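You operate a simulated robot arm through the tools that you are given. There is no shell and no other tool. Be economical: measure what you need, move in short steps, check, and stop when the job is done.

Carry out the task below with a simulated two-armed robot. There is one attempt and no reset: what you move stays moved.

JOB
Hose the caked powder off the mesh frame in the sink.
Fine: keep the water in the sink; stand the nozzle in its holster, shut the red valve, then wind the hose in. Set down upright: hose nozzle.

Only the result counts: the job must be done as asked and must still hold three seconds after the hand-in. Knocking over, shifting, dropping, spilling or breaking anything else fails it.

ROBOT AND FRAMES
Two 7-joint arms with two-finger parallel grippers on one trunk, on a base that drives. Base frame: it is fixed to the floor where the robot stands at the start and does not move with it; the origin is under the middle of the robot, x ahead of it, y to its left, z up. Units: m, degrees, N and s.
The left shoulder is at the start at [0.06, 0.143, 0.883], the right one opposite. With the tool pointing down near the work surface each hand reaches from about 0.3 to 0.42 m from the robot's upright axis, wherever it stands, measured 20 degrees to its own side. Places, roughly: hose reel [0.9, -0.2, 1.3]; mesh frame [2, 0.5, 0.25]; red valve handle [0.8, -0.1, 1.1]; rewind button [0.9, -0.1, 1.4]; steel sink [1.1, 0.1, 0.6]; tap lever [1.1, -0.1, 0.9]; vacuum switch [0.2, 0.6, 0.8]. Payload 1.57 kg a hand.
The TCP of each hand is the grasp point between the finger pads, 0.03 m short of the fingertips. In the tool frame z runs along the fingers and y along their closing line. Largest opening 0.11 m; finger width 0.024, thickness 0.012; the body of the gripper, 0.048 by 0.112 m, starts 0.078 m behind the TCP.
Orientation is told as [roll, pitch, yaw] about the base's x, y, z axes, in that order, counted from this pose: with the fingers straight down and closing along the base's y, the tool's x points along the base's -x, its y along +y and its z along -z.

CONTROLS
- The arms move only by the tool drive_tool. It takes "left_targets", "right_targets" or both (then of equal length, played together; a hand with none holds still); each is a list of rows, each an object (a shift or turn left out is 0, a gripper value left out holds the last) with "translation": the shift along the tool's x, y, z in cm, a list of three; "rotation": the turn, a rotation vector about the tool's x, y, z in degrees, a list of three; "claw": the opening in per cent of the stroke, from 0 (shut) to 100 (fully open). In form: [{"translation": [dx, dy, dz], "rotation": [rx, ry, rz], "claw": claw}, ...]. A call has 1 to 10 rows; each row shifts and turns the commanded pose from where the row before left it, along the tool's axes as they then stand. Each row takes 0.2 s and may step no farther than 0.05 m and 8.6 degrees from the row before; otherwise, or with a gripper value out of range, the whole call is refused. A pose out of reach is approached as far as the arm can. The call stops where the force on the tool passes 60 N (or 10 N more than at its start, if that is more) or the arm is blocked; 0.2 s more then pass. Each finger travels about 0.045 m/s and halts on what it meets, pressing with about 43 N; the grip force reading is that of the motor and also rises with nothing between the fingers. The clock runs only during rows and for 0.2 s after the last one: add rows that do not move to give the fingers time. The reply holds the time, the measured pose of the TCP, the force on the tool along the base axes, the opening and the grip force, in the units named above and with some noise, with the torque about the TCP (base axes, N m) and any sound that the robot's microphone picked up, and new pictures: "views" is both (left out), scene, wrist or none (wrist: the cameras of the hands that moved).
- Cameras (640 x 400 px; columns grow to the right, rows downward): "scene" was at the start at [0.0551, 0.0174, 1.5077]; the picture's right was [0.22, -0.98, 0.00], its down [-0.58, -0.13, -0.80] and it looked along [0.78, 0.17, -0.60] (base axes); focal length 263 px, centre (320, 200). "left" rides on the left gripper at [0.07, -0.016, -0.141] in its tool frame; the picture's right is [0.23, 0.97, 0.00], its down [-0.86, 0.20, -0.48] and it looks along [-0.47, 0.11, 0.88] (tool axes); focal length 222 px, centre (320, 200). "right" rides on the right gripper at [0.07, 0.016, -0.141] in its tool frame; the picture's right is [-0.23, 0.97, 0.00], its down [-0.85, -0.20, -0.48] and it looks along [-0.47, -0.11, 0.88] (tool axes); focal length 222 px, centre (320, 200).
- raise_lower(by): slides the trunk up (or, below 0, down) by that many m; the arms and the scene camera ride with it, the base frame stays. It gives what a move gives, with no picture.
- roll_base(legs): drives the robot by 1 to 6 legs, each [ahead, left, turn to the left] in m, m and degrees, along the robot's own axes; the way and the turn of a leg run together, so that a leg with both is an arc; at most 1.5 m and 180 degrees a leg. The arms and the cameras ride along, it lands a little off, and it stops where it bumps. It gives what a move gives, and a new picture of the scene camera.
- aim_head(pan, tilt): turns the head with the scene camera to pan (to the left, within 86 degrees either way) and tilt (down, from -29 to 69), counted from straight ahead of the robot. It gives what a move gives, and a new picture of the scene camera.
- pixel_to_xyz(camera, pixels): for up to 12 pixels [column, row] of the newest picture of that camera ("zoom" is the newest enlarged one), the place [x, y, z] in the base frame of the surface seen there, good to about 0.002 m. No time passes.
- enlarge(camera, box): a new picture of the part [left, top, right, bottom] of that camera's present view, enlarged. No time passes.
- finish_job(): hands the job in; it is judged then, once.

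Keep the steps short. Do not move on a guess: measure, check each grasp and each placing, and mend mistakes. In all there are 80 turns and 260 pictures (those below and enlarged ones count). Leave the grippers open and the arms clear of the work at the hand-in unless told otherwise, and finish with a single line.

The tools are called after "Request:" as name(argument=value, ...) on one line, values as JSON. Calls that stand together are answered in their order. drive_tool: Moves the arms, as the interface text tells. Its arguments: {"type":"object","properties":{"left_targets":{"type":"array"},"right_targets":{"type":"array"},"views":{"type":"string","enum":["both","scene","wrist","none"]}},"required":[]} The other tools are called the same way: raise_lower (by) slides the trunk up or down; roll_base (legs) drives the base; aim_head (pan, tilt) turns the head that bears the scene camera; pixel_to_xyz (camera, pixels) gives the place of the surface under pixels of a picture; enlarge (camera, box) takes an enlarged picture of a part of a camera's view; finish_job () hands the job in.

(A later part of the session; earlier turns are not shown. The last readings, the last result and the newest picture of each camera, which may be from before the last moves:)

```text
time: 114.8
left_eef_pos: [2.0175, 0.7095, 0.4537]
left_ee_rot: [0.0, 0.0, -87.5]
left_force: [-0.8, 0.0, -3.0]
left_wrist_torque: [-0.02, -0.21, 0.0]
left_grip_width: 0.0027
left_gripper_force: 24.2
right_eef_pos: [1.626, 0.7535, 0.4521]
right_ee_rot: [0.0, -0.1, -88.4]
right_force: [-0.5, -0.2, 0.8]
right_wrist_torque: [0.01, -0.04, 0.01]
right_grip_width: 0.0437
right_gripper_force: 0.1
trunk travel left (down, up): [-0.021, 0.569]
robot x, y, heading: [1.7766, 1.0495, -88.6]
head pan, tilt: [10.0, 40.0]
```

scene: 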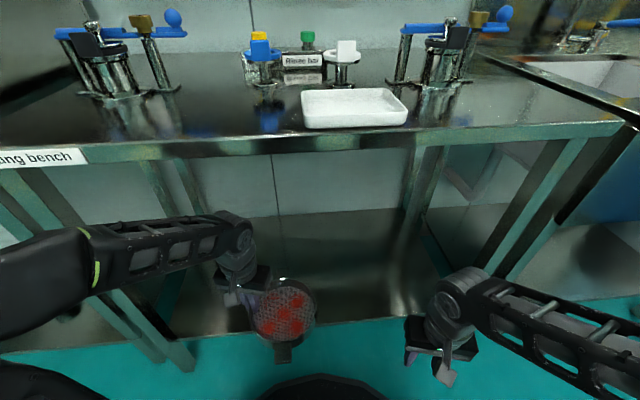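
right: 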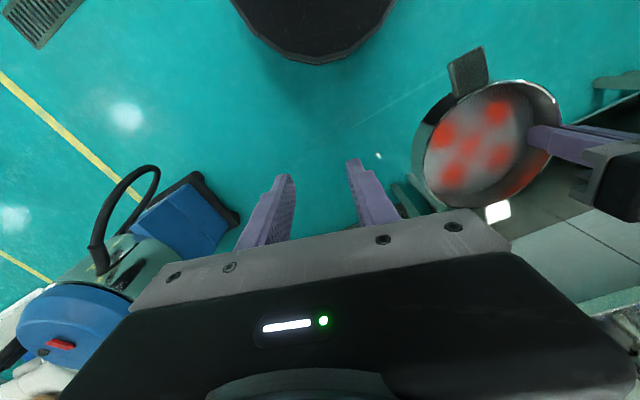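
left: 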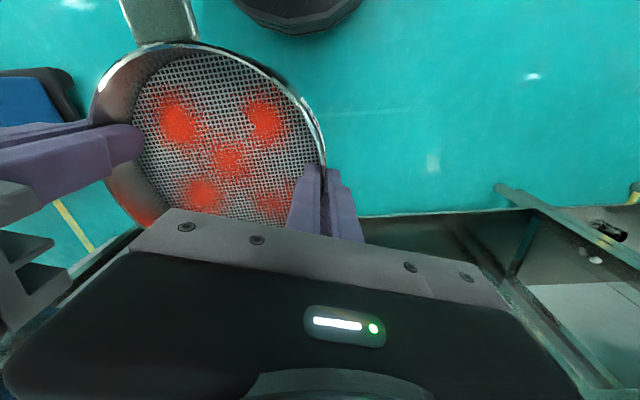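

Lowering 8 cm, then moving in 23 cm under the bench.

Request:
drive_tool(left_targets=[{"translation": [0, 0, 4]}, {"translation": [0, 0, 4]}, {"translation": [-3.84, -0.41, 0]}, {"translation": [-3.84, -0.41, 0]}, {"translation": [-3.84, -0.41, 0]}, {"translation": [-3.84, -0.41, 0]}, {"translation": [-3.84, -0.41, 0]}, {"translation": [-3.84, -0.41, 0]}, {}])

Request:
enlarge(camera="scene", box=[240, 200, 380, 300])

```text
time: 116.8
left_eef_pos: [2.0065, 0.4796, 0.3711]
left_ee_rot: [0.0, 0.1, -87.4]
left_force: [0.0, 0.3, -2.8]
left_wrist_torque: [-0.03, -0.19, 0.05]
left_grip_width: 0.0024
left_gripper_force: 23.8
right_eef_pos: [1.6259, 0.7541, 0.4533]
right_ee_rot: [0.0, 0.0, -88.4]
right_force: [0.9, -0.5, 0.8]
right_wrist_torque: [-0.01, -0.01, -0.01]
right_grip_width: 0.044
right_gripper_force: 0.1
trunk travel left (down, up): [-0.021, 0.569]
robot x, y, heading: [1.7751, 1.0477, -88.4]
head pan, tilt: [10.0, 40.0]
```

scene: 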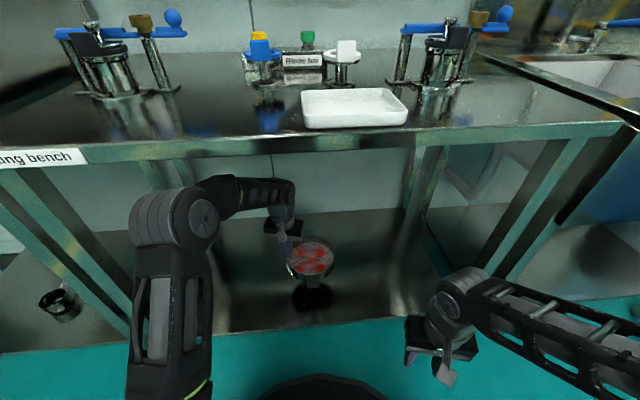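
left: 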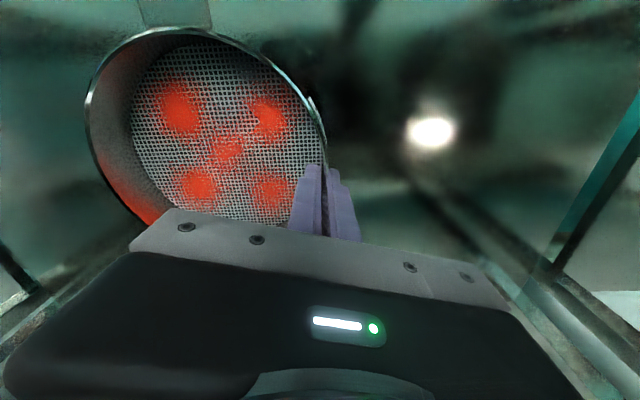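

```text
4.00 times, centred on (310, 250) of scene
```

zoom: 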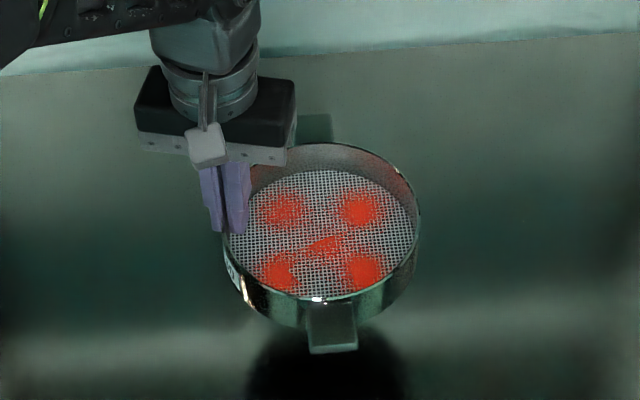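

Verifying the sieve's pose before lowering.

Request:
pixel_to_xyz(camera="zoom", pixels=[[332, 325], [315, 130], [418, 225], [419, 215], [322, 298], [325, 143], [330, 340]])

```text
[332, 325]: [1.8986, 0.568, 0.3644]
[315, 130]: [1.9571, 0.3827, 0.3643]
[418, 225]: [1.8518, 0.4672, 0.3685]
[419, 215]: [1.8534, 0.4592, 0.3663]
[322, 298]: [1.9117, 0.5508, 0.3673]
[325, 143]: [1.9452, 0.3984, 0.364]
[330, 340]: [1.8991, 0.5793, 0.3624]
```

Within 2-3 mm; correcting that and lowering 10.3 cm.

Request:
drive_tool(left_targets=[{"translation": [-0.2, -0.25, 3]}, {"translation": [0, 0, 4]}, {"translation": [0, 0, 3]}, {"translation": [0, 0, 0.3]}, {}], views="none")

Request:
enlarge(camera="scene", box=[270, 225, 370, 290])

Request:
pixel_to_xyz(camera="scene", pixels=[[320, 275], [333, 270]])

```text
time: 118.0
left_eef_pos: [2.0043, 0.4764, 0.2686]
left_ee_rot: [-0.1, 0.0, -87.4]
left_force: [-0.3, -0.3, -1.9]
left_wrist_torque: [0.0, -0.14, -0.02]
left_grip_width: 0.0025
left_gripper_force: 23.9
right_eef_pos: [1.6264, 0.7545, 0.4525]
right_ee_rot: [0.0, 0.1, -88.4]
right_force: [0.1, 0.1, 0.2]
right_wrist_torque: [0.02, 0.03, 0.01]
right_grip_width: 0.0439
right_gripper_force: 0.1
trunk travel left (down, up): [-0.021, 0.569]
robot x, y, heading: [1.7761, 1.0468, -88.6]
head pan, tilt: [10.0, 40.0]
```

```text
6.15 times, centred on (320, 258) of scene
```

zoom: 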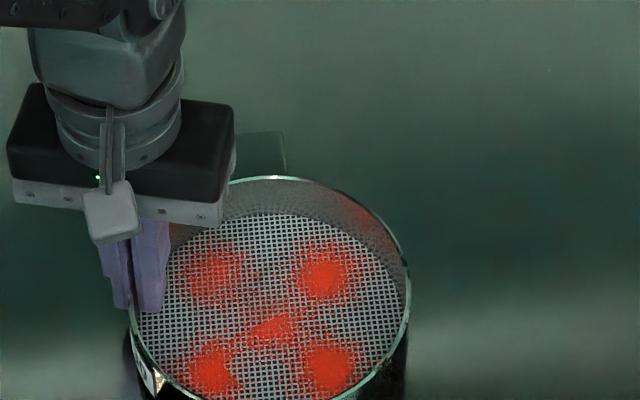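

```text
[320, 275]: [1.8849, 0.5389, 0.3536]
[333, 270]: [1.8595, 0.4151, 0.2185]
```

Lowering in 2 mm steps to feel contact.

Request:
drive_tool(left_targets=[{"translation": [0, 0, 0.2]}, {}], views="none")

Request:
drive_tool(left_targets=[{"translation": [0, 0, 0.15]}, {}], views="none")

Request:
enlarge(camera="scene", box=[260, 230, 380, 310])

```text
time: 118.6
left_eef_pos: [2.0036, 0.4766, 0.2677]
left_ee_rot: [0.0, 0.0, -87.4]
left_force: [-0.2, 0.5, -2.3]
left_wrist_torque: [0.02, -0.16, -0.01]
left_grip_width: 0.0025
left_gripper_force: 24.1
right_eef_pos: [1.6252, 0.7541, 0.4524]
right_ee_rot: [-0.1, 0.0, -88.4]
right_force: [-0.9, -0.1, 0.2]
right_wrist_torque: [0.0, -0.02, 0.03]
right_grip_width: 0.0439
right_gripper_force: 0.0
trunk travel left (down, up): [-0.021, 0.569]
robot x, y, heading: [1.7755, 1.0515, -88.7]
head pan, tilt: [10.0, 40.0]
```

```text
time: 119.2
left_eef_pos: [2.0032, 0.4766, 0.2658]
left_ee_rot: [0.0, 0.0, -87.5]
left_force: [-0.6, -0.5, -2.8]
left_wrist_torque: [0.01, -0.18, 0.0]
left_grip_width: 0.0024
left_gripper_force: 23.9
right_eef_pos: [1.6267, 0.7522, 0.4529]
right_ee_rot: [0.0, 0.0, -88.5]
right_force: [0.1, -0.8, -0.1]
right_wrist_torque: [0.01, 0.02, 0.0]
right_grip_width: 0.0441
right_gripper_force: 0.0
trunk travel left (down, up): [-0.021, 0.569]
robot x, y, heading: [1.7762, 1.0456, -88.6]
head pan, tilt: [10.0, 40.0]
```

```text
5.00 times, centred on (320, 270) of scene
```

zoom: 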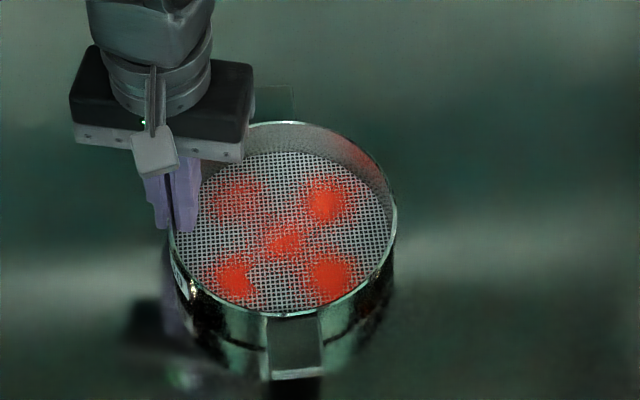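

Request:
pixel_to_xyz(camera="zoom", pixels=[[295, 350], [272, 98], [396, 210], [395, 225], [290, 314], [290, 122], [200, 290]])

Request:
drive_tool(left_targets=[{"translation": [0, 0, 0.25]}, {"translation": [0, 0, 0.2]}, {}], views="none")

```text
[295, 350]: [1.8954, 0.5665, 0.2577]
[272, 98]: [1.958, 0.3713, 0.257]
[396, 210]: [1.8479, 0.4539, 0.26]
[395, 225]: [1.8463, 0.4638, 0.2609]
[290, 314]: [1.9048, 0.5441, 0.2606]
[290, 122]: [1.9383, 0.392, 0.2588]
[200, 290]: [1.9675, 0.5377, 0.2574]
```

```text
time: 120.0
left_eef_pos: [2.0029, 0.4751, 0.2633]
left_ee_rot: [0.0, -0.3, -87.5]
left_force: [2.6, 0.6, 6.5]
left_wrist_torque: [-0.51, -0.02, 0.06]
left_grip_width: 0.0026
left_gripper_force: 23.7
right_eef_pos: [1.626, 0.7551, 0.4529]
right_ee_rot: [0.1, 0.0, -88.3]
right_force: [-0.9, 0.2, -0.5]
right_wrist_torque: [-0.01, 0.0, 0.0]
right_grip_width: 0.0437
right_gripper_force: 0.0
trunk travel left (down, up): [-0.021, 0.569]
robot x, y, heading: [1.7772, 1.0545, -88.3]
head pan, tilt: [10.0, 40.0]
```

On the shelf; it's ~4 mm too far back. Nudging it 4 mm forward with a small lift, setting down, opening, and lifting off.

Request:
drive_tool(left_targets=[{"translation": [0, 0, -0.7]}, {"translation": [0.4, 0, 0]}, {"translation": [0, 0, 0.6]}, {"claw": 30}, {"claw": 60}, {"claw": 60}, {"claw": 60}, {"claw": 60}, {"translation": [0, 0, -3]}, {"translation": [0, 0, -4]}], views="none")

Request:
enlarge(camera="scene", box=[260, 230, 380, 310])

```text
time: 122.2
left_eef_pos: [2.0, 0.4808, 0.3333]
left_ee_rot: [0.1, -0.1, -87.4]
left_force: [0.0, -0.2, 0.3]
left_wrist_torque: [-0.02, -0.01, 0.01]
left_grip_width: 0.0662
left_gripper_force: 0.1
right_eef_pos: [1.6265, 0.753, 0.4533]
right_ee_rot: [0.1, -0.1, -88.3]
right_force: [-0.2, 0.7, 0.3]
right_wrist_torque: [0.02, -0.02, -0.04]
right_grip_width: 0.0439
right_gripper_force: 0.0
trunk travel left (down, up): [-0.021, 0.569]
robot x, y, heading: [1.7756, 1.0481, -88.5]
head pan, tilt: [10.0, 40.0]
```

```text
5.00 times, centred on (320, 270) of scene
```

zoom: 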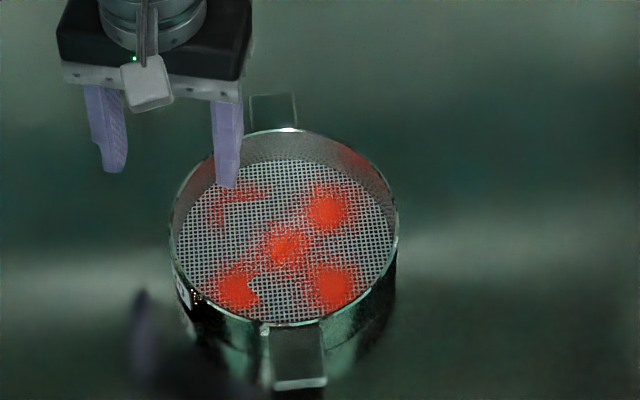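

Request:
pixel_to_xyz(camera="zoom", pixels=[[297, 355], [272, 105], [398, 220], [398, 235], [290, 323], [290, 130], [172, 230]])

Request:
drive_tool(left_targets=[{"translation": [0, 0, -3]}, {"translation": [4, 0, 0]}, {"translation": [4, 0, 0]}, {"translation": [4, 0, 0]}, {"translation": [4, 0, 0]}, {}], views="none")

Request:
roll_base(legs=[[-0.6, 0, 0]])

```text
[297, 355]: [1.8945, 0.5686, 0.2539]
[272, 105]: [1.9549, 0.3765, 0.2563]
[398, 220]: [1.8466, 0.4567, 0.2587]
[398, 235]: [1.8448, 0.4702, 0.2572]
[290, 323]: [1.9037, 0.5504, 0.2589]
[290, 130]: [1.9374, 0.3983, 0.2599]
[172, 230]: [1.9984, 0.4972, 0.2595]
```

```text
time: 123.6
left_eef_pos: [1.998, 0.6385, 0.3654]
left_ee_rot: [-0.1, -0.1, -87.4]
left_force: [0.0, 0.9, 0.0]
left_wrist_torque: [0.04, 0.02, 0.03]
left_grip_width: 0.0661
left_gripper_force: 0.1
right_eef_pos: [1.6271, 0.7544, 0.453]
right_ee_rot: [0.1, 0.0, -88.4]
right_force: [0.0, 0.5, -1.0]
right_wrist_torque: [0.02, 0.01, 0.0]
right_grip_width: 0.0438
right_gripper_force: 0.1
trunk travel left (down, up): [-0.021, 0.569]
robot x, y, heading: [1.7793, 1.046, -88.5]
head pan, tilt: [10.0, 40.0]
```

```text
time: 127.1
left_eef_pos: [1.9777, 1.2503, 0.3655]
left_ee_rot: [-0.1, 0.0, -89.1]
left_force: [-0.1, 0.3, -0.7]
left_wrist_torque: [-0.01, -0.01, -0.02]
left_grip_width: 0.066
left_gripper_force: 0.0
right_eef_pos: [1.6103, 1.3757, 0.4533]
right_ee_rot: [0.1, 0.0, -90.0]
right_force: [-1.0, -0.3, -0.7]
right_wrist_torque: [0.01, 0.02, -0.03]
right_grip_width: 0.0443
right_gripper_force: 0.1
trunk travel left (down, up): [-0.021, 0.569]
robot x, y, heading: [1.769, 1.67, -90.1]
head pan, tilt: [10.0, 40.0]
```

scene: 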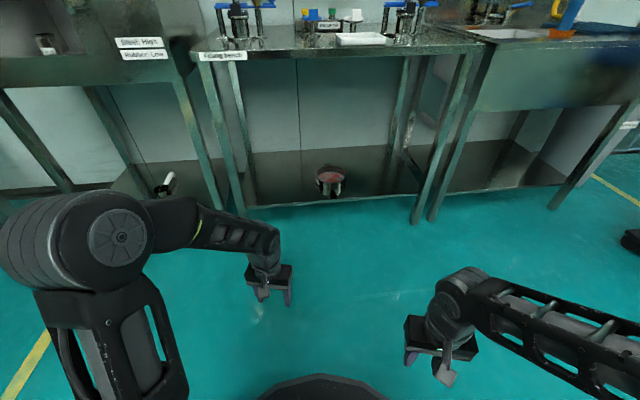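

The shelf frame is restored to within ~2 mm (centre (1.925,0.474), same handle angle). Now the real job: raise the trunk, retract the left hand, and drive to face the valve and sink.

Request:
raise_lower(by=0.4)

Request:
raise_lower(by=0.16)

Request:
drive_tool(left_targets=[{"translation": [2, 0, -4]}, {"translation": [2, 0, -4]}, {"translation": [2, 0, -4]}, {"translation": [2, 0, -3]}, {}], views="none")

Request:
aim_head(pan=-5, tilt=40)

Request:
roll_base(legs=[[0, -0.85, 0], [0.85, 0, 0]])

```text
time: 130.9
left_eef_pos: [1.9792, 1.2493, 0.7648]
left_ee_rot: [0.0, 0.0, -89.0]
left_force: [-1.5, -0.4, -0.6]
left_wrist_torque: [-0.01, 0.01, -0.03]
left_grip_width: 0.0662
left_gripper_force: 0.1
right_eef_pos: [1.6114, 1.3762, 0.8525]
right_ee_rot: [0.1, 0.0, -90.0]
right_force: [0.0, 0.3, 1.2]
right_wrist_torque: [-0.01, 0.0, 0.02]
right_grip_width: 0.0438
right_gripper_force: 0.1
trunk travel left (down, up): [-0.421, 0.169]
robot x, y, heading: [1.7731, 1.6664, -90.1]
head pan, tilt: [10.0, 40.0]
```

```text
time: 132.7
left_eef_pos: [1.9768, 1.2513, 0.9256]
left_ee_rot: [0.1, 0.0, -88.9]
left_force: [0.6, 0.1, 0.5]
left_wrist_torque: [0.01, -0.02, -0.01]
left_grip_width: 0.0662
left_gripper_force: 0.0
right_eef_pos: [1.6094, 1.3763, 1.0124]
right_ee_rot: [0.1, 0.0, -89.9]
right_force: [0.3, -0.2, -0.3]
right_wrist_torque: [0.0, 0.0, -0.02]
right_grip_width: 0.044
right_gripper_force: 0.1
trunk travel left (down, up): [-0.581, 0.009]
robot x, y, heading: [1.7678, 1.6706, -90.2]
head pan, tilt: [10.0, 40.0]
```

```text
time: 133.9
left_eef_pos: [1.9783, 1.3302, 1.074]
left_ee_rot: [0.0, 0.0, -89.0]
left_force: [0.7, 0.0, 0.1]
left_wrist_torque: [0.01, -0.03, 0.02]
left_grip_width: 0.0662
left_gripper_force: 0.0
right_eef_pos: [1.6106, 1.3761, 1.0127]
right_ee_rot: [0.1, 0.0, -89.9]
right_force: [0.5, 0.8, -0.4]
right_wrist_torque: [-0.01, -0.02, -0.02]
right_grip_width: 0.0438
right_gripper_force: 0.1
trunk travel left (down, up): [-0.581, 0.009]
robot x, y, heading: [1.77, 1.6681, -90.0]
head pan, tilt: [10.0, 40.0]
```

```text
time: 134.7
left_eef_pos: [1.9779, 1.3307, 1.0739]
left_ee_rot: [0.0, 0.0, -89.0]
left_force: [1.4, 0.6, 0.6]
left_wrist_torque: [-0.02, 0.04, 0.02]
left_grip_width: 0.0662
left_gripper_force: 0.1
right_eef_pos: [1.6099, 1.376, 1.0125]
right_ee_rot: [0.1, -0.1, -90.0]
right_force: [0.1, -0.7, -0.1]
right_wrist_torque: [0.02, -0.03, -0.03]
right_grip_width: 0.044
right_gripper_force: 0.0
trunk travel left (down, up): [-0.581, 0.009]
robot x, y, heading: [1.7687, 1.6652, -90.0]
head pan, tilt: [-5.0, 40.0]
```

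scene: 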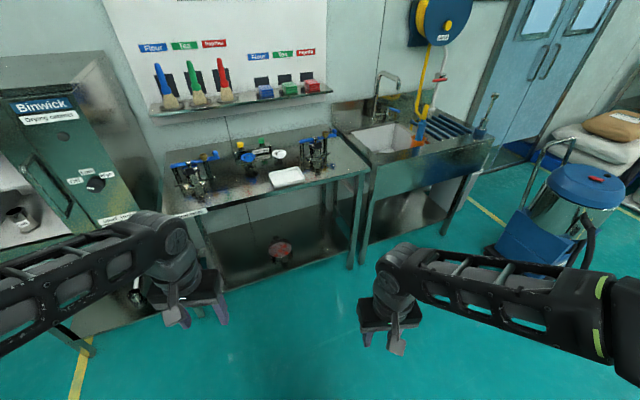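

```text
time: 143.2
left_eef_pos: [1.1677, 0.5052, 1.0733]
left_ee_rot: [0.0, 0.1, -86.7]
left_force: [0.5, 0.1, 0.6]
left_wrist_torque: [0.01, 0.01, 0.01]
left_grip_width: 0.066
left_gripper_force: 0.1
right_eef_pos: [0.7993, 0.5353, 1.0112]
right_ee_rot: [0.1, -0.1, -87.7]
right_force: [-0.9, 0.1, 0.1]
right_wrist_torque: [-0.01, -0.01, 0.01]
right_grip_width: 0.044
right_gripper_force: 0.0
trunk travel left (down, up): [-0.581, 0.009]
robot x, y, heading: [0.9429, 0.8312, -87.8]
head pan, tilt: [-5.0, 40.0]
```

scene: 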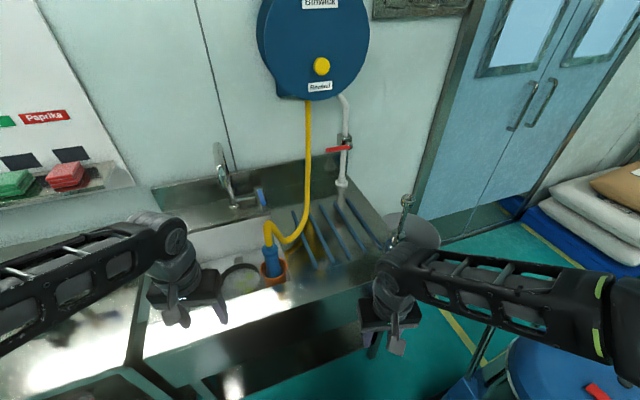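

Excellent view: reel with button (321,66), valve lever (340,148), nozzle (272,262). Enlarging and measuring.

Request:
enlarge(camera="scene", box=[305, 40, 375, 170])

Request:
pixel_to_xyz(camera="scene", pixels=[[321, 66], [328, 150], [340, 148], [349, 147], [345, 140], [345, 165], [300, 60], [340, 60], [271, 255], [268, 225], [250, 268], [240, 290]])

Request:
enlarge(camera="scene", box=[215, 205, 315, 300])

```text
3.08 times, centred on (340, 105) of scene
```

zoom: 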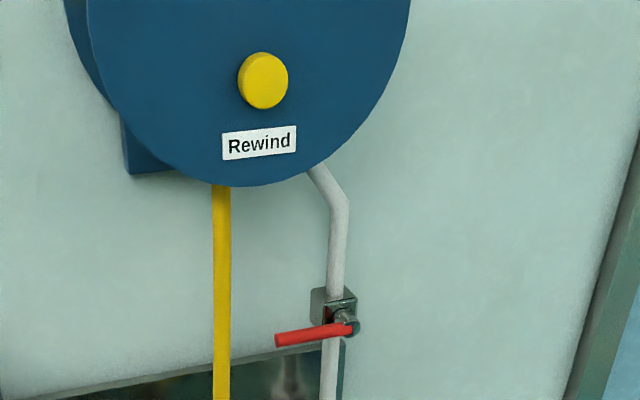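

```text
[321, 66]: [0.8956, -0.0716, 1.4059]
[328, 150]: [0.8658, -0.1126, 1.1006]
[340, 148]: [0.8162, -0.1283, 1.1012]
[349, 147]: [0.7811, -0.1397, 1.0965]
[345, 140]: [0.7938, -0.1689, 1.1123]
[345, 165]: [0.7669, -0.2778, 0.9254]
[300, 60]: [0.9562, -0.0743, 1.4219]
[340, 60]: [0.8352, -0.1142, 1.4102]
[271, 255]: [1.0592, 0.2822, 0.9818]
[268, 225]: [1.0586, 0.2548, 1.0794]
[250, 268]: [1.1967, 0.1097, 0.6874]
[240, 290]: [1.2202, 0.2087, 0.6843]
```

```text
4.21 times, centred on (265, 252) of scene
```

zoom: 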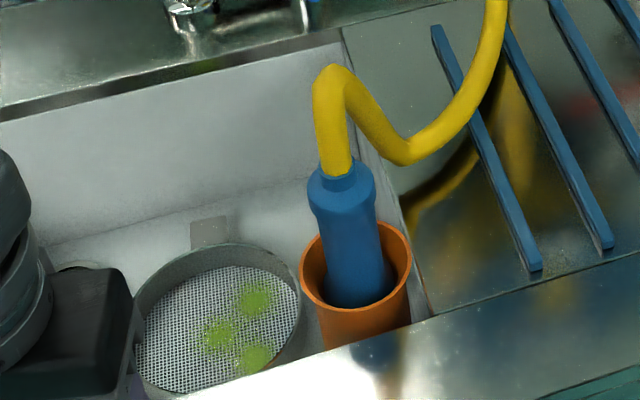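

Lever pivot (0.785,-0.138,1.10), tip (0.875,-0.11,1.10), lying across the pipe, so closed; hose hangs at x≈0.93. I'll tilt the right tool to horizontal and up, and shift the left hand 10 cm left, away from the nozzle.

Request:
drive_tool(left_targets=[{"translation": [0, 4, 0]}, {"translation": [0, 4, 0]}, {"translation": [0, 3, 0]}, {}, {}, {}, {}, {}, {}, {}], right_targets=[{"translation": [0, 0, -4], "claw": 0}, {"translation": [0, 0, -4]}, {"rotation": [0, -8.5, 0]}, {"rotation": [0, -8.5, 0]}, {"rotation": [0, -8.5, 0]}, {"rotation": [0, -8.5, 0]}, {"rotation": [0, -8.5, 0]}, {"rotation": [0, -8.5, 0]}, {"rotation": [0, -8.5, 0]}, {"rotation": [0, -8.5, 0]}], views="scene")

```text
time: 145.4
left_eef_pos: [1.276, 0.5118, 1.072]
left_ee_rot: [-0.1, 0.1, -86.6]
left_force: [-0.4, -0.3, -0.7]
left_wrist_torque: [0.03, 0.02, 0.02]
left_grip_width: 0.066
left_gripper_force: 0.2
right_eef_pos: [0.8563, 0.4466, 1.2589]
right_ee_rot: [0.0, -68.0, -87.8]
right_force: [0.0, -0.2, -0.4]
right_wrist_torque: [-0.01, 0.01, -0.03]
right_grip_width: 0.0
right_gripper_force: 21.3
right hand out of reach, approached as far as the arm can: row 4, 5, 6, 7, 8, 9, 10
trunk travel left (down, up): [-0.581, 0.009]
robot x, y, heading: [0.9441, 0.8344, -88.1]
head pan, tilt: [-5.0, 40.0]
```

scene: 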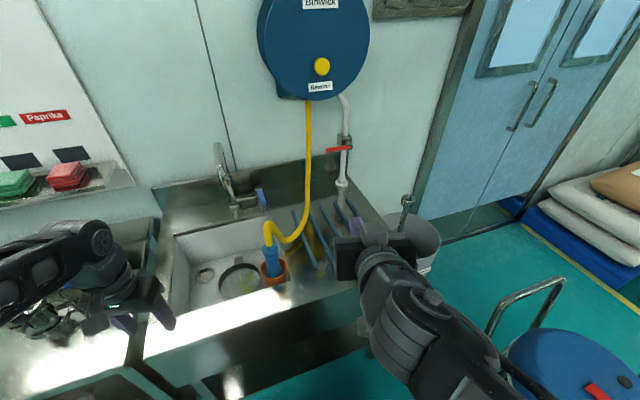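

Right tool is near horizontal at (0.856,0.447,1.259). Driving forward 0.2 m and finishing the rotation.

Request:
roll_base(legs=[[0.2, 0, -1.5]])

Request:
drive_tool(right_targets=[{"rotation": [0, -7.3, 0]}, {"rotation": [0, -7.3, 0]}, {"rotation": [0, -7.3, 0]}, {}], views="none")

```text
time: 147.1
left_eef_pos: [1.2725, 0.3191, 1.072]
left_ee_rot: [0.0, -0.1, -88.0]
left_force: [0.0, 1.1, -0.4]
left_wrist_torque: [-0.05, -0.03, 0.03]
left_grip_width: 0.0661
left_gripper_force: 0.0
right_eef_pos: [0.8503, 0.2637, 1.2586]
right_ee_rot: [0.1, -67.8, -89.1]
right_force: [-0.3, 0.6, -0.3]
right_wrist_torque: [0.01, -0.01, -0.01]
right_grip_width: 0.0
right_gripper_force: 21.1
trunk travel left (down, up): [-0.581, 0.009]
robot x, y, heading: [0.9511, 0.6446, -89.0]
head pan, tilt: [-5.0, 40.0]
stopped in leg 1: the robot was blocked; the commanded pose is now the measured one
```

scene: 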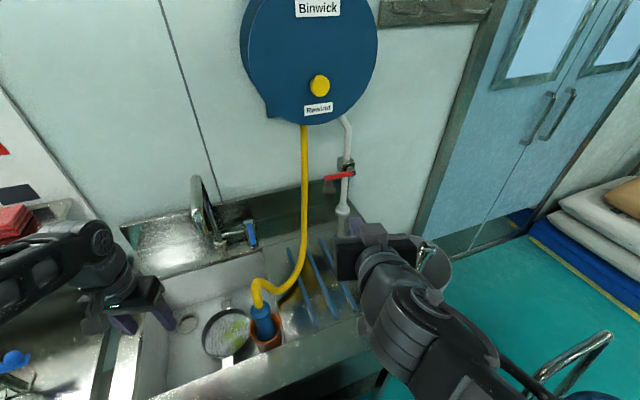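

```text
time: 148.0
left_eef_pos: [1.2726, 0.3168, 1.0733]
left_ee_rot: [-0.1, 0.1, -87.8]
left_force: [-0.4, 0.9, 0.1]
left_wrist_torque: [0.0, -0.01, -0.03]
left_grip_width: 0.066
left_gripper_force: 0.0
right_eef_pos: [0.9519, 0.249, 1.2896]
right_ee_rot: [48.9, -77.7, -122.7]
right_force: [-0.2, -0.7, -0.1]
right_wrist_torque: [-0.01, -0.02, 0.03]
right_grip_width: 0.0
right_gripper_force: 21.8
right hand out of reach, approached as far as the arm can: row 1, 2, 3
trunk travel left (down, up): [-0.581, 0.009]
robot x, y, heading: [0.9458, 0.645, -89.0]
head pan, tilt: [-5.0, 40.0]
stopped in row 4 (right hand): the arm was blocked; the commanded pose is now the measured one
```

The base touched the counter front and stopped at y≈0.645; fine. The right tool now points along (0.29,-0.95,-0.14), straight into the wall, which suits the lever. Moving to a staging point (0.80,0.10,1.20).

Request:
drive_tool(right_targets=[{"translation": [0.88, -3.93, 2.21]}, {"translation": [0.88, -3.93, 2.21]}, {"translation": [0.88, -3.93, 2.21]}, {"translation": [0.88, -3.93, 2.21]}, {"translation": [0.88, -3.93, 2.21]}, {}])

Request:
pixel_to_xyz(camera="scene", pixels=[[306, 150], [305, 200], [303, 240], [338, 176], [326, 177], [349, 172]])

```text
time: 148.5
left_eef_pos: [1.2731, 0.317, 1.0705]
left_ee_rot: [0.0, 0.0, -87.9]
left_force: [0.2, -0.1, 0.4]
left_wrist_torque: [-0.01, -0.03, 0.0]
left_grip_width: 0.0659
left_gripper_force: 0.0
right_eef_pos: [1.0165, 0.2754, 1.3024]
right_ee_rot: [64.2, -77.6, -121.6]
right_force: [0.2, 0.3, 0.5]
right_wrist_torque: [0.03, 0.0, 0.03]
right_grip_width: 0.0001
right_gripper_force: 21.5
right hand out of reach, approached as far as the arm can: row 1, 2
trunk travel left (down, up): [-0.581, 0.009]
robot x, y, heading: [0.9459, 0.6457, -88.8]
head pan, tilt: [-5.0, 40.0]
stopped in row 2 (right hand): the arm was blocked; the commanded pose is now the measured one
```

scene: 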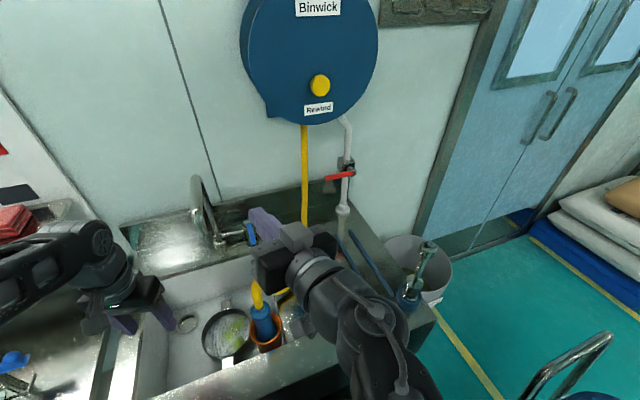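
right: 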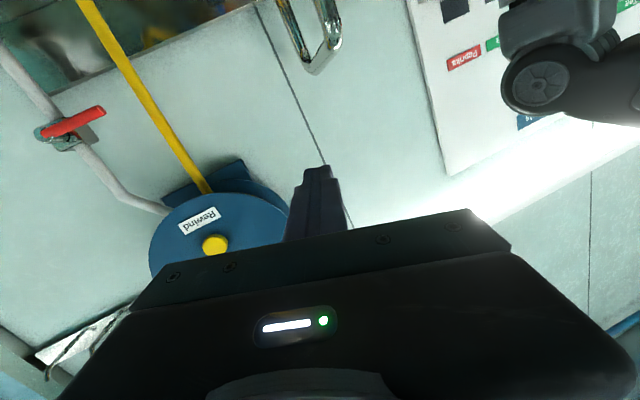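

```text
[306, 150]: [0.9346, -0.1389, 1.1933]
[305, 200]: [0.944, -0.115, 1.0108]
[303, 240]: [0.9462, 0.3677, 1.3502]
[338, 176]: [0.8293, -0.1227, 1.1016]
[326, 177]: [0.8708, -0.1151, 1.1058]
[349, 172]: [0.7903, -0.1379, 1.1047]
```

The wrist drifted near a limit. I'll rotate it back to a 65° forward tilt facing straight ahead while moving right, then extend forward where the arm has more freedom.

Request:
drive_tool(right_targets=[{"translation": [0, -3.3, 0], "rotation": [6.76, 3.18, -0.41]}, {"translation": [0, -3.3, 0], "rotation": [6.76, 3.18, -0.41]}, {"translation": [0, -3.3, 0], "rotation": [6.76, 3.18, -0.41]}, {"translation": [0, -3.3, 0], "rotation": [6.76, 3.18, -0.41]}, {"translation": [0, -3.3, 0], "rotation": [6.76, 3.18, -0.41]}, {"translation": [-0.6, 0, 4.1]}, {"translation": [-0.6, 0, 4.1]}, {"translation": [-0.6, 0, 4.1]}, {"translation": [-0.6, 0, 4.1]}, {}], views="scene")

```text
time: 150.7
left_eef_pos: [1.2739, 0.3178, 1.0719]
left_ee_rot: [0.0, -0.1, -87.9]
left_force: [0.6, 0.7, -0.2]
left_wrist_torque: [-0.02, 0.02, 0.0]
left_grip_width: 0.0661
left_gripper_force: 0.0
right_eef_pos: [0.8667, 0.0669, 1.2396]
right_ee_rot: [-0.6, -65.3, -89.4]
right_force: [0.0, -0.2, -0.3]
right_wrist_torque: [0.03, -0.03, 0.02]
right_grip_width: 0.0002
right_gripper_force: 21.6
trunk travel left (down, up): [-0.581, 0.009]
robot x, y, heading: [0.9495, 0.6449, -89.1]
head pan, tilt: [-5.0, 40.0]
```

scene: 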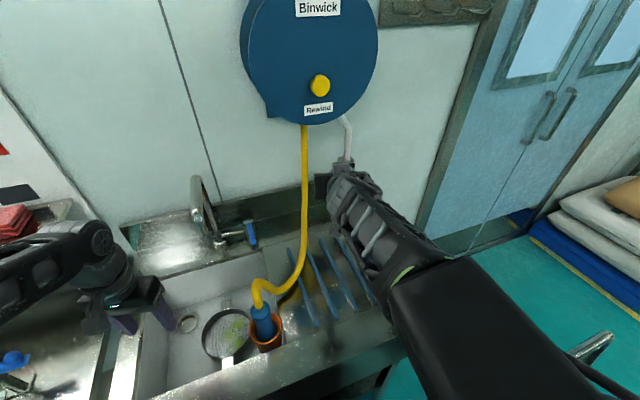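

Reached (0.867,0.067,1.24) cleanly with a 65° tilt. Now placing the closed fingertips just above the lever, at (0.847,-0.135,1.135).

Request:
drive_tool(right_targets=[{"translation": [0.25, -0.5, 4.1]}, {"translation": [0.25, -0.5, 4.1]}, {"translation": [0.25, -0.5, 4.1]}, {"translation": [0.25, -0.5, 4.1]}, {"translation": [0, 0, 3.3]}, {}], views="wrist")

Request:
enlarge(camera="scene", box=[290, 110, 400, 220])

```text
time: 152.1
left_eef_pos: [1.2724, 0.3159, 1.0731]
left_ee_rot: [0.0, 0.0, -88.0]
left_force: [1.2, 0.8, 0.1]
left_wrist_torque: [-0.04, -0.02, -0.01]
left_grip_width: 0.066
left_gripper_force: 0.2
right_eef_pos: [0.8422, -0.1091, 1.146]
right_ee_rot: [-0.7, -65.3, -89.5]
right_force: [-0.7, 0.7, 0.5]
right_wrist_torque: [-0.01, -0.01, -0.02]
right_grip_width: 0.0
right_gripper_force: 20.9
trunk travel left (down, up): [-0.581, 0.009]
robot x, y, heading: [0.9485, 0.6438, -89.2]
head pan, tilt: [-5.0, 40.0]
```

right: 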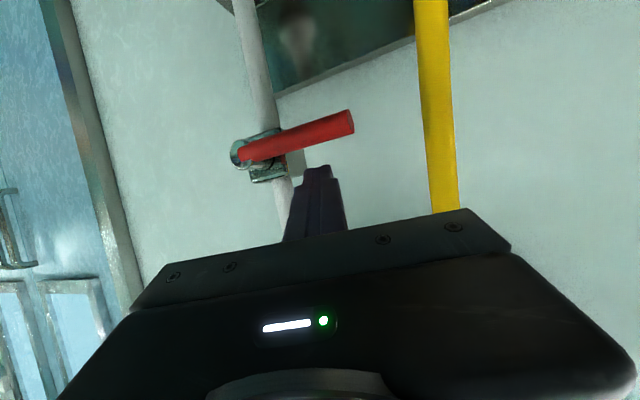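

```text
3.64 times, centred on (345, 165) of scene
```

zoom: 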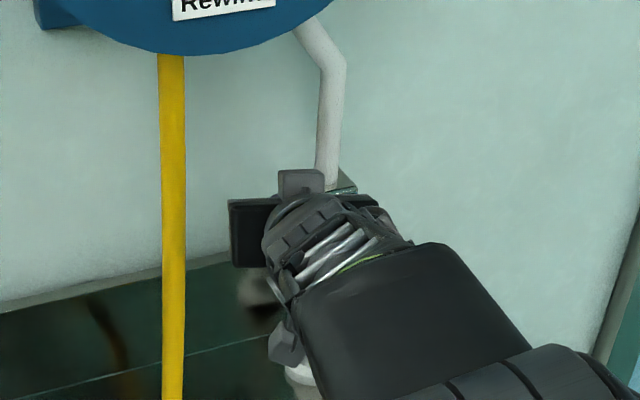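

The fingertips sit just above the lever. Pushing it down along the quarter-turn arc.

Request:
drive_tool(right_targets=[{"translation": [1.9, -0.1, 0.9]}, {"translation": [1.5, 0.1, 0.7]}, {"translation": [1.5, 0.1, 0.7]}, {"translation": [1.28, -0.72, 0.81]}, {"translation": [1.28, -0.72, 0.81]}, {"translation": [0.67, -1.35, 0.75]}, {"translation": [0.67, -1.35, 0.75]}, {"translation": [-0.1, -0.6, 0.2]}, {}], views="wrist")

```text
time: 152.8
left_eef_pos: [1.2731, 0.3171, 1.0708]
left_ee_rot: [0.0, 0.0, -87.9]
left_force: [-0.7, -0.7, -0.1]
left_wrist_torque: [0.06, 0.0, 0.05]
left_grip_width: 0.0658
left_gripper_force: 0.0
right_eef_pos: [0.8449, -0.1166, 1.127]
right_ee_rot: [1.1, -67.9, -90.8]
right_force: [0.5, -1.2, 14.8]
right_wrist_torque: [-0.2, 0.02, 0.02]
right_grip_width: 0.0
right_gripper_force: 20.8
trunk travel left (down, up): [-0.581, 0.009]
robot x, y, heading: [0.9478, 0.6471, -88.8]
head pan, tilt: [-5.0, 40.0]
stopped in row 3 (right hand): the force on the tool passed its limit at 68 N (the readings are from after the stop); the commanded pose is now the measured one
```

right: 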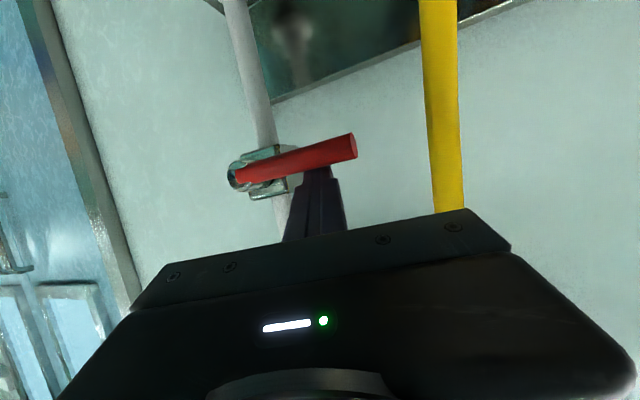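

It's a hard stop downward, so the lever opens upward. Backing out, going underneath, then pushing up along the arc.

Request:
drive_tool(right_targets=[{"translation": [-0.91, 0, -0.41]}, {"translation": [1.63, 0, -3.66]}, {"translation": [1.63, 0, -3.66]}, {"translation": [3.2, 0, 1.42]}, {"translation": [3.2, 0, 1.42]}, {"translation": [-1.55, 0, 3.47]}, {"translation": [-1.55, 0, 3.47]}, {}], views="wrist")

Request:
drive_tool(right_targets=[{"translation": [-1.37, -0.2, -0.61]}, {"translation": [-1.51, 0.1, -0.67]}, {"translation": [-1.51, 0.1, -0.67]}, {"translation": [-1.45, -0.72, -0.43]}, {"translation": [-1.45, -0.72, -0.43]}, {"translation": [-1.01, -1.35, 0]}, {"translation": [-1.01, -1.35, 0]}, {"translation": [-0.17, -0.8, 0.14]}, {}], views="wrist")

```text
time: 154.6
left_eef_pos: [1.2721, 0.3159, 1.0713]
left_ee_rot: [0.1, 0.0, -87.9]
left_force: [0.2, 0.2, -0.2]
left_wrist_torque: [-0.01, 0.06, -0.01]
left_grip_width: 0.0658
left_gripper_force: 0.0
right_eef_pos: [0.8411, -0.1131, 1.0661]
right_ee_rot: [0.6, -67.4, -90.5]
right_force: [0.2, -0.7, -0.3]
right_wrist_torque: [0.03, 0.02, 0.02]
right_grip_width: 0.0
right_gripper_force: 21.6
trunk travel left (down, up): [-0.581, 0.009]
robot x, y, heading: [0.9487, 0.6488, -89.1]
head pan, tilt: [-5.0, 40.0]
```

right: 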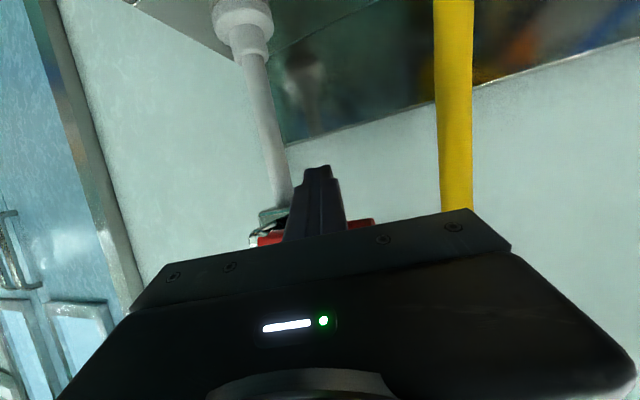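

```text
time: 156.6
left_eef_pos: [1.274, 0.3167, 1.0703]
left_ee_rot: [-0.1, 0.0, -87.9]
left_force: [0.0, -0.7, 0.0]
left_wrist_torque: [0.03, 0.02, -0.03]
left_grip_width: 0.0661
left_gripper_force: 0.0
right_eef_pos: [0.798, -0.1258, 1.1609]
right_ee_rot: [0.7, -67.4, -90.3]
right_force: [7.3, 2.5, 1.4]
right_wrist_torque: [-0.01, -0.05, 0.15]
right_grip_width: 0.0001
right_gripper_force: 21.1
trunk travel left (down, up): [-0.581, 0.009]
robot x, y, heading: [0.9489, 0.6448, -89.1]
head pan, tilt: [-5.0, 40.0]
```

right: 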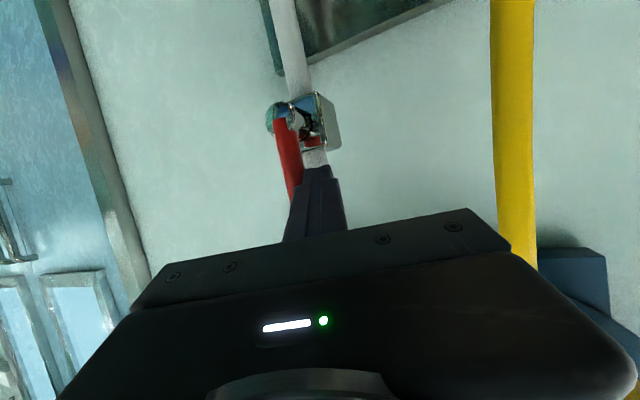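

The lever is now upright in line with the pipe: valve open. Retreating the hand 20 cm straight back, then backing and shifting the base to face the nozzle.

Request:
drive_tool(right_targets=[{"translation": [1.63, 0.3, -3.66], "claw": 80}, {"translation": [1.63, 0.2, -3.66]}, {"translation": [1.63, 0, -3.66]}, {"translation": [1.63, 0, -3.66]}, {"translation": [1.63, 0, -3.66]}, {}], views="none")

Request:
roll_base(legs=[[-0.27, 0, -1], [0, 0.2, 0]])

Request:
enlarge(camera="scene", box=[270, 170, 400, 270])

```text
time: 157.9
left_eef_pos: [1.2725, 0.3167, 1.0719]
left_ee_rot: [0.1, 0.0, -87.8]
left_force: [-0.5, -0.7, 0.5]
left_wrist_torque: [0.02, -0.02, 0.03]
left_grip_width: 0.066
left_gripper_force: 0.1
right_eef_pos: [0.7985, 0.0773, 1.1553]
right_ee_rot: [0.6, -67.4, -90.5]
right_force: [0.1, 0.1, -0.3]
right_wrist_torque: [0.01, -0.04, 0.01]
right_grip_width: 0.0879
right_gripper_force: 0.1
trunk travel left (down, up): [-0.581, 0.009]
robot x, y, heading: [0.9497, 0.6462, -89.1]
head pan, tilt: [-5.0, 40.0]
```

```text
time: 161.0
left_eef_pos: [1.4624, 0.5778, 1.0713]
left_ee_rot: [-0.1, 0.0, -89.0]
left_force: [-0.5, 0.0, 0.5]
left_wrist_torque: [-0.01, 0.02, 0.03]
left_grip_width: 0.0658
left_gripper_force: 0.1
right_eef_pos: [0.9835, 0.3482, 1.1546]
right_ee_rot: [0.5, -67.4, -91.6]
right_force: [0.6, 0.0, 0.8]
right_wrist_torque: [-0.02, 0.04, -0.05]
right_grip_width: 0.088
right_gripper_force: 0.0
trunk travel left (down, up): [-0.581, 0.009]
robot x, y, heading: [1.1461, 0.9148, -90.2]
head pan, tilt: [-5.0, 40.0]
```

scene: 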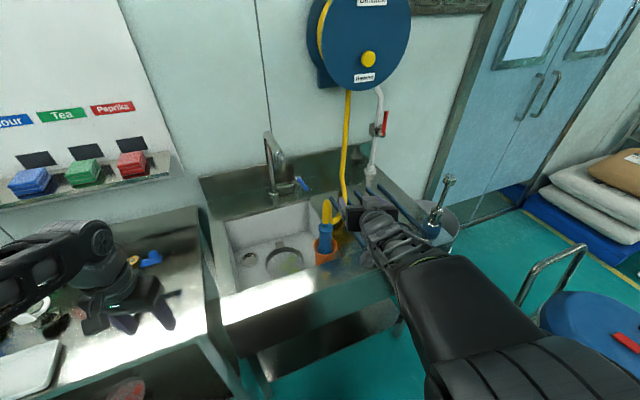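

```text
4.00 times, centred on (335, 220) of scene
```

zoom: 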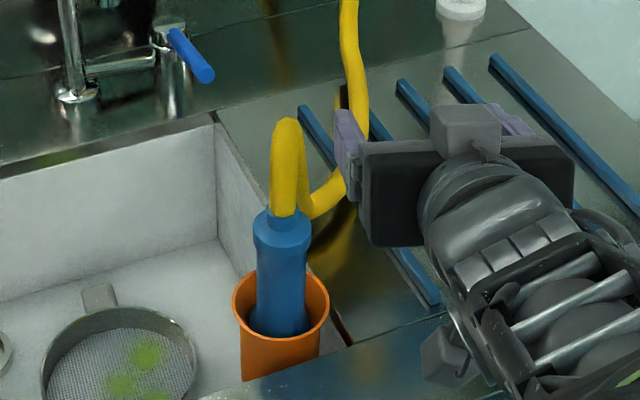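

Valve lever is upright in the scene. Measuring nozzle, holster and sieve precisely.

Request:
pixel_to_xyz(camera="zoom", pixels=[[282, 270], [256, 270], [306, 270], [282, 245], [282, 310], [284, 345], [245, 285], [284, 120], [115, 365], [45, 360], [195, 350], [117, 308]])

```text
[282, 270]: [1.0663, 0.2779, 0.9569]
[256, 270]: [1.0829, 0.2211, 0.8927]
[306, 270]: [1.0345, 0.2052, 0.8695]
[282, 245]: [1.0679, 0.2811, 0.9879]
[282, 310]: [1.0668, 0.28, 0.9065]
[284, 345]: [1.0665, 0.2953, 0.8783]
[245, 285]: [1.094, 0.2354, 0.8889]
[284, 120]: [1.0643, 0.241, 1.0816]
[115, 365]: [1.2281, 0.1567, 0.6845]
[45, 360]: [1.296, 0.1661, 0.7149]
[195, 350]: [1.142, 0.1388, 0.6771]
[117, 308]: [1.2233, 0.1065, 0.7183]
```

Nozzle axis ≈(1.066,0.258), gripping at z≈0.975; sieve centre ≈(1.217,0.185), mesh z 0.684. Moving to the nozzle: sideways, down, then in along the tool.

Request:
drive_tool(right_targets=[{"translation": [0, 4.1, 0]}, {"translation": [0, 4.1, 0]}, {"translation": [4.4, 0, 1.02]}, {"translation": [4.4, 0, 1.02]}, {"translation": [4.4, 0, 1.02]}, {"translation": [0, 0.1, 4]}, {"translation": [0, 0.1, 4]}, {"translation": [0, 0.1, 3.7]}, {}], views="wrist")

Request:
enlarge(camera="scene", box=[270, 170, 400, 270])

```text
time: 163.0
left_eef_pos: [1.4621, 0.5784, 1.0708]
left_ee_rot: [-0.1, 0.0, -89.2]
left_force: [0.8, 0.2, -0.1]
left_wrist_torque: [0.01, 0.0, -0.01]
left_grip_width: 0.0661
left_gripper_force: 0.0
right_eef_pos: [1.0672, 0.2616, 0.978]
right_ee_rot: [0.6, -67.4, -91.7]
right_force: [0.1, 0.3, -0.8]
right_wrist_torque: [0.0, 0.02, -0.01]
right_grip_width: 0.0878
right_gripper_force: 0.0
trunk travel left (down, up): [-0.581, 0.009]
robot x, y, heading: [1.142, 0.911, -90.1]
head pan, tilt: [-5.0, 40.0]
```

right: 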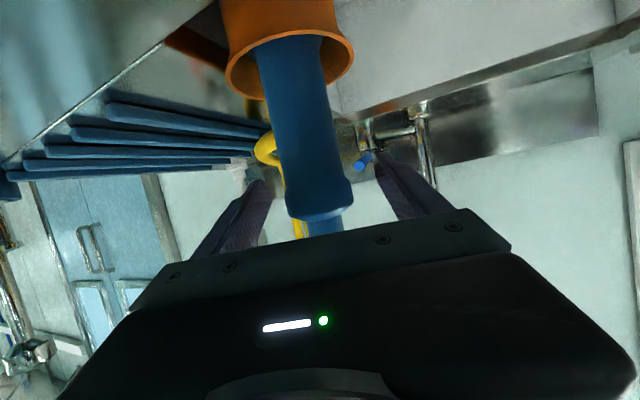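

```text
4.00 times, centred on (335, 220) of scene
```

zoom: 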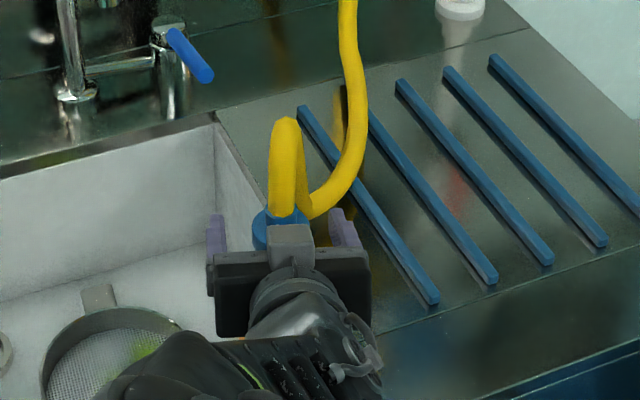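

The nozzle is centred between the fingers. Closing, then lifting straight up 12 cm.

Request:
drive_tool(right_targets=[{"claw": 0}, {"claw": 0}, {"claw": 0}, {"claw": 0}, {"claw": 0}, {"claw": 0}, {"translation": [-2.77, 0, -1.15]}, {"translation": [-2.77, 0, -1.15]}, {"translation": [-2.77, 0, -1.15]}, {"translation": [-2.77, 0, -1.15]}])

Request:
enlarge(camera="scene", box=[230, 150, 400, 290])

```text
time: 165.2
left_eef_pos: [1.4609, 0.5778, 1.0702]
left_ee_rot: [0.0, 0.1, -89.1]
left_force: [0.1, -0.1, 0.2]
left_wrist_torque: [0.03, 0.0, 0.02]
left_grip_width: 0.0658
left_gripper_force: 0.0
right_eef_pos: [1.0643, 0.2602, 1.098]
right_ee_rot: [0.7, -67.3, -91.5]
right_force: [0.4, -0.1, -2.2]
right_wrist_torque: [-0.04, 0.0, -0.01]
right_grip_width: 0.0423
right_gripper_force: 42.8
trunk travel left (down, up): [-0.581, 0.009]
robot x, y, heading: [1.1433, 0.9106, -90.3]
head pan, tilt: [-5.0, 40.0]
```

scene: 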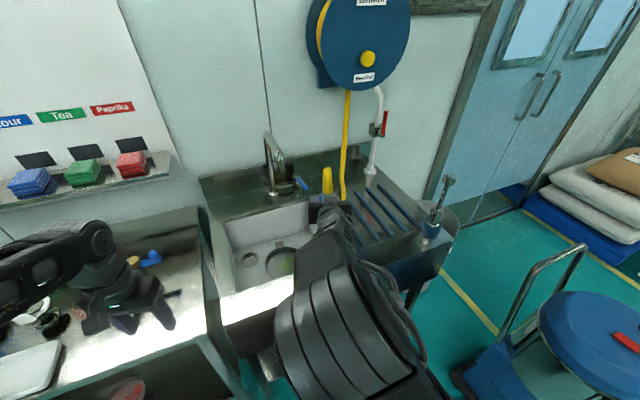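
right: 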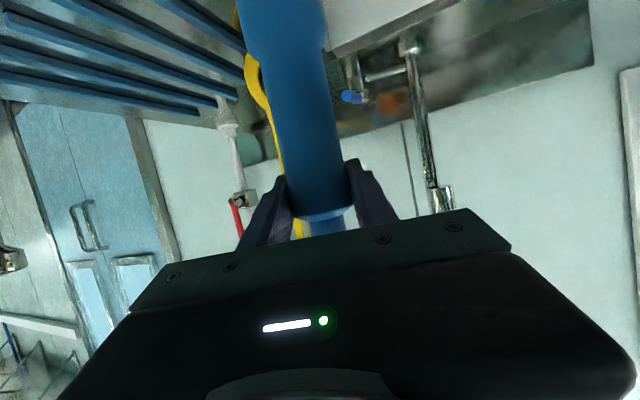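

```text
2.86 times, centred on (315, 220) of scene
```

zoom: 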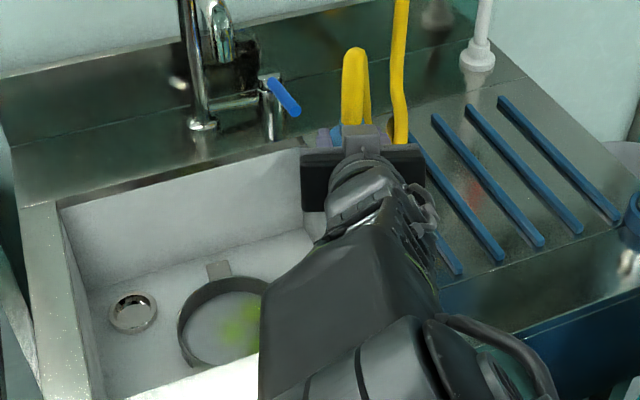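

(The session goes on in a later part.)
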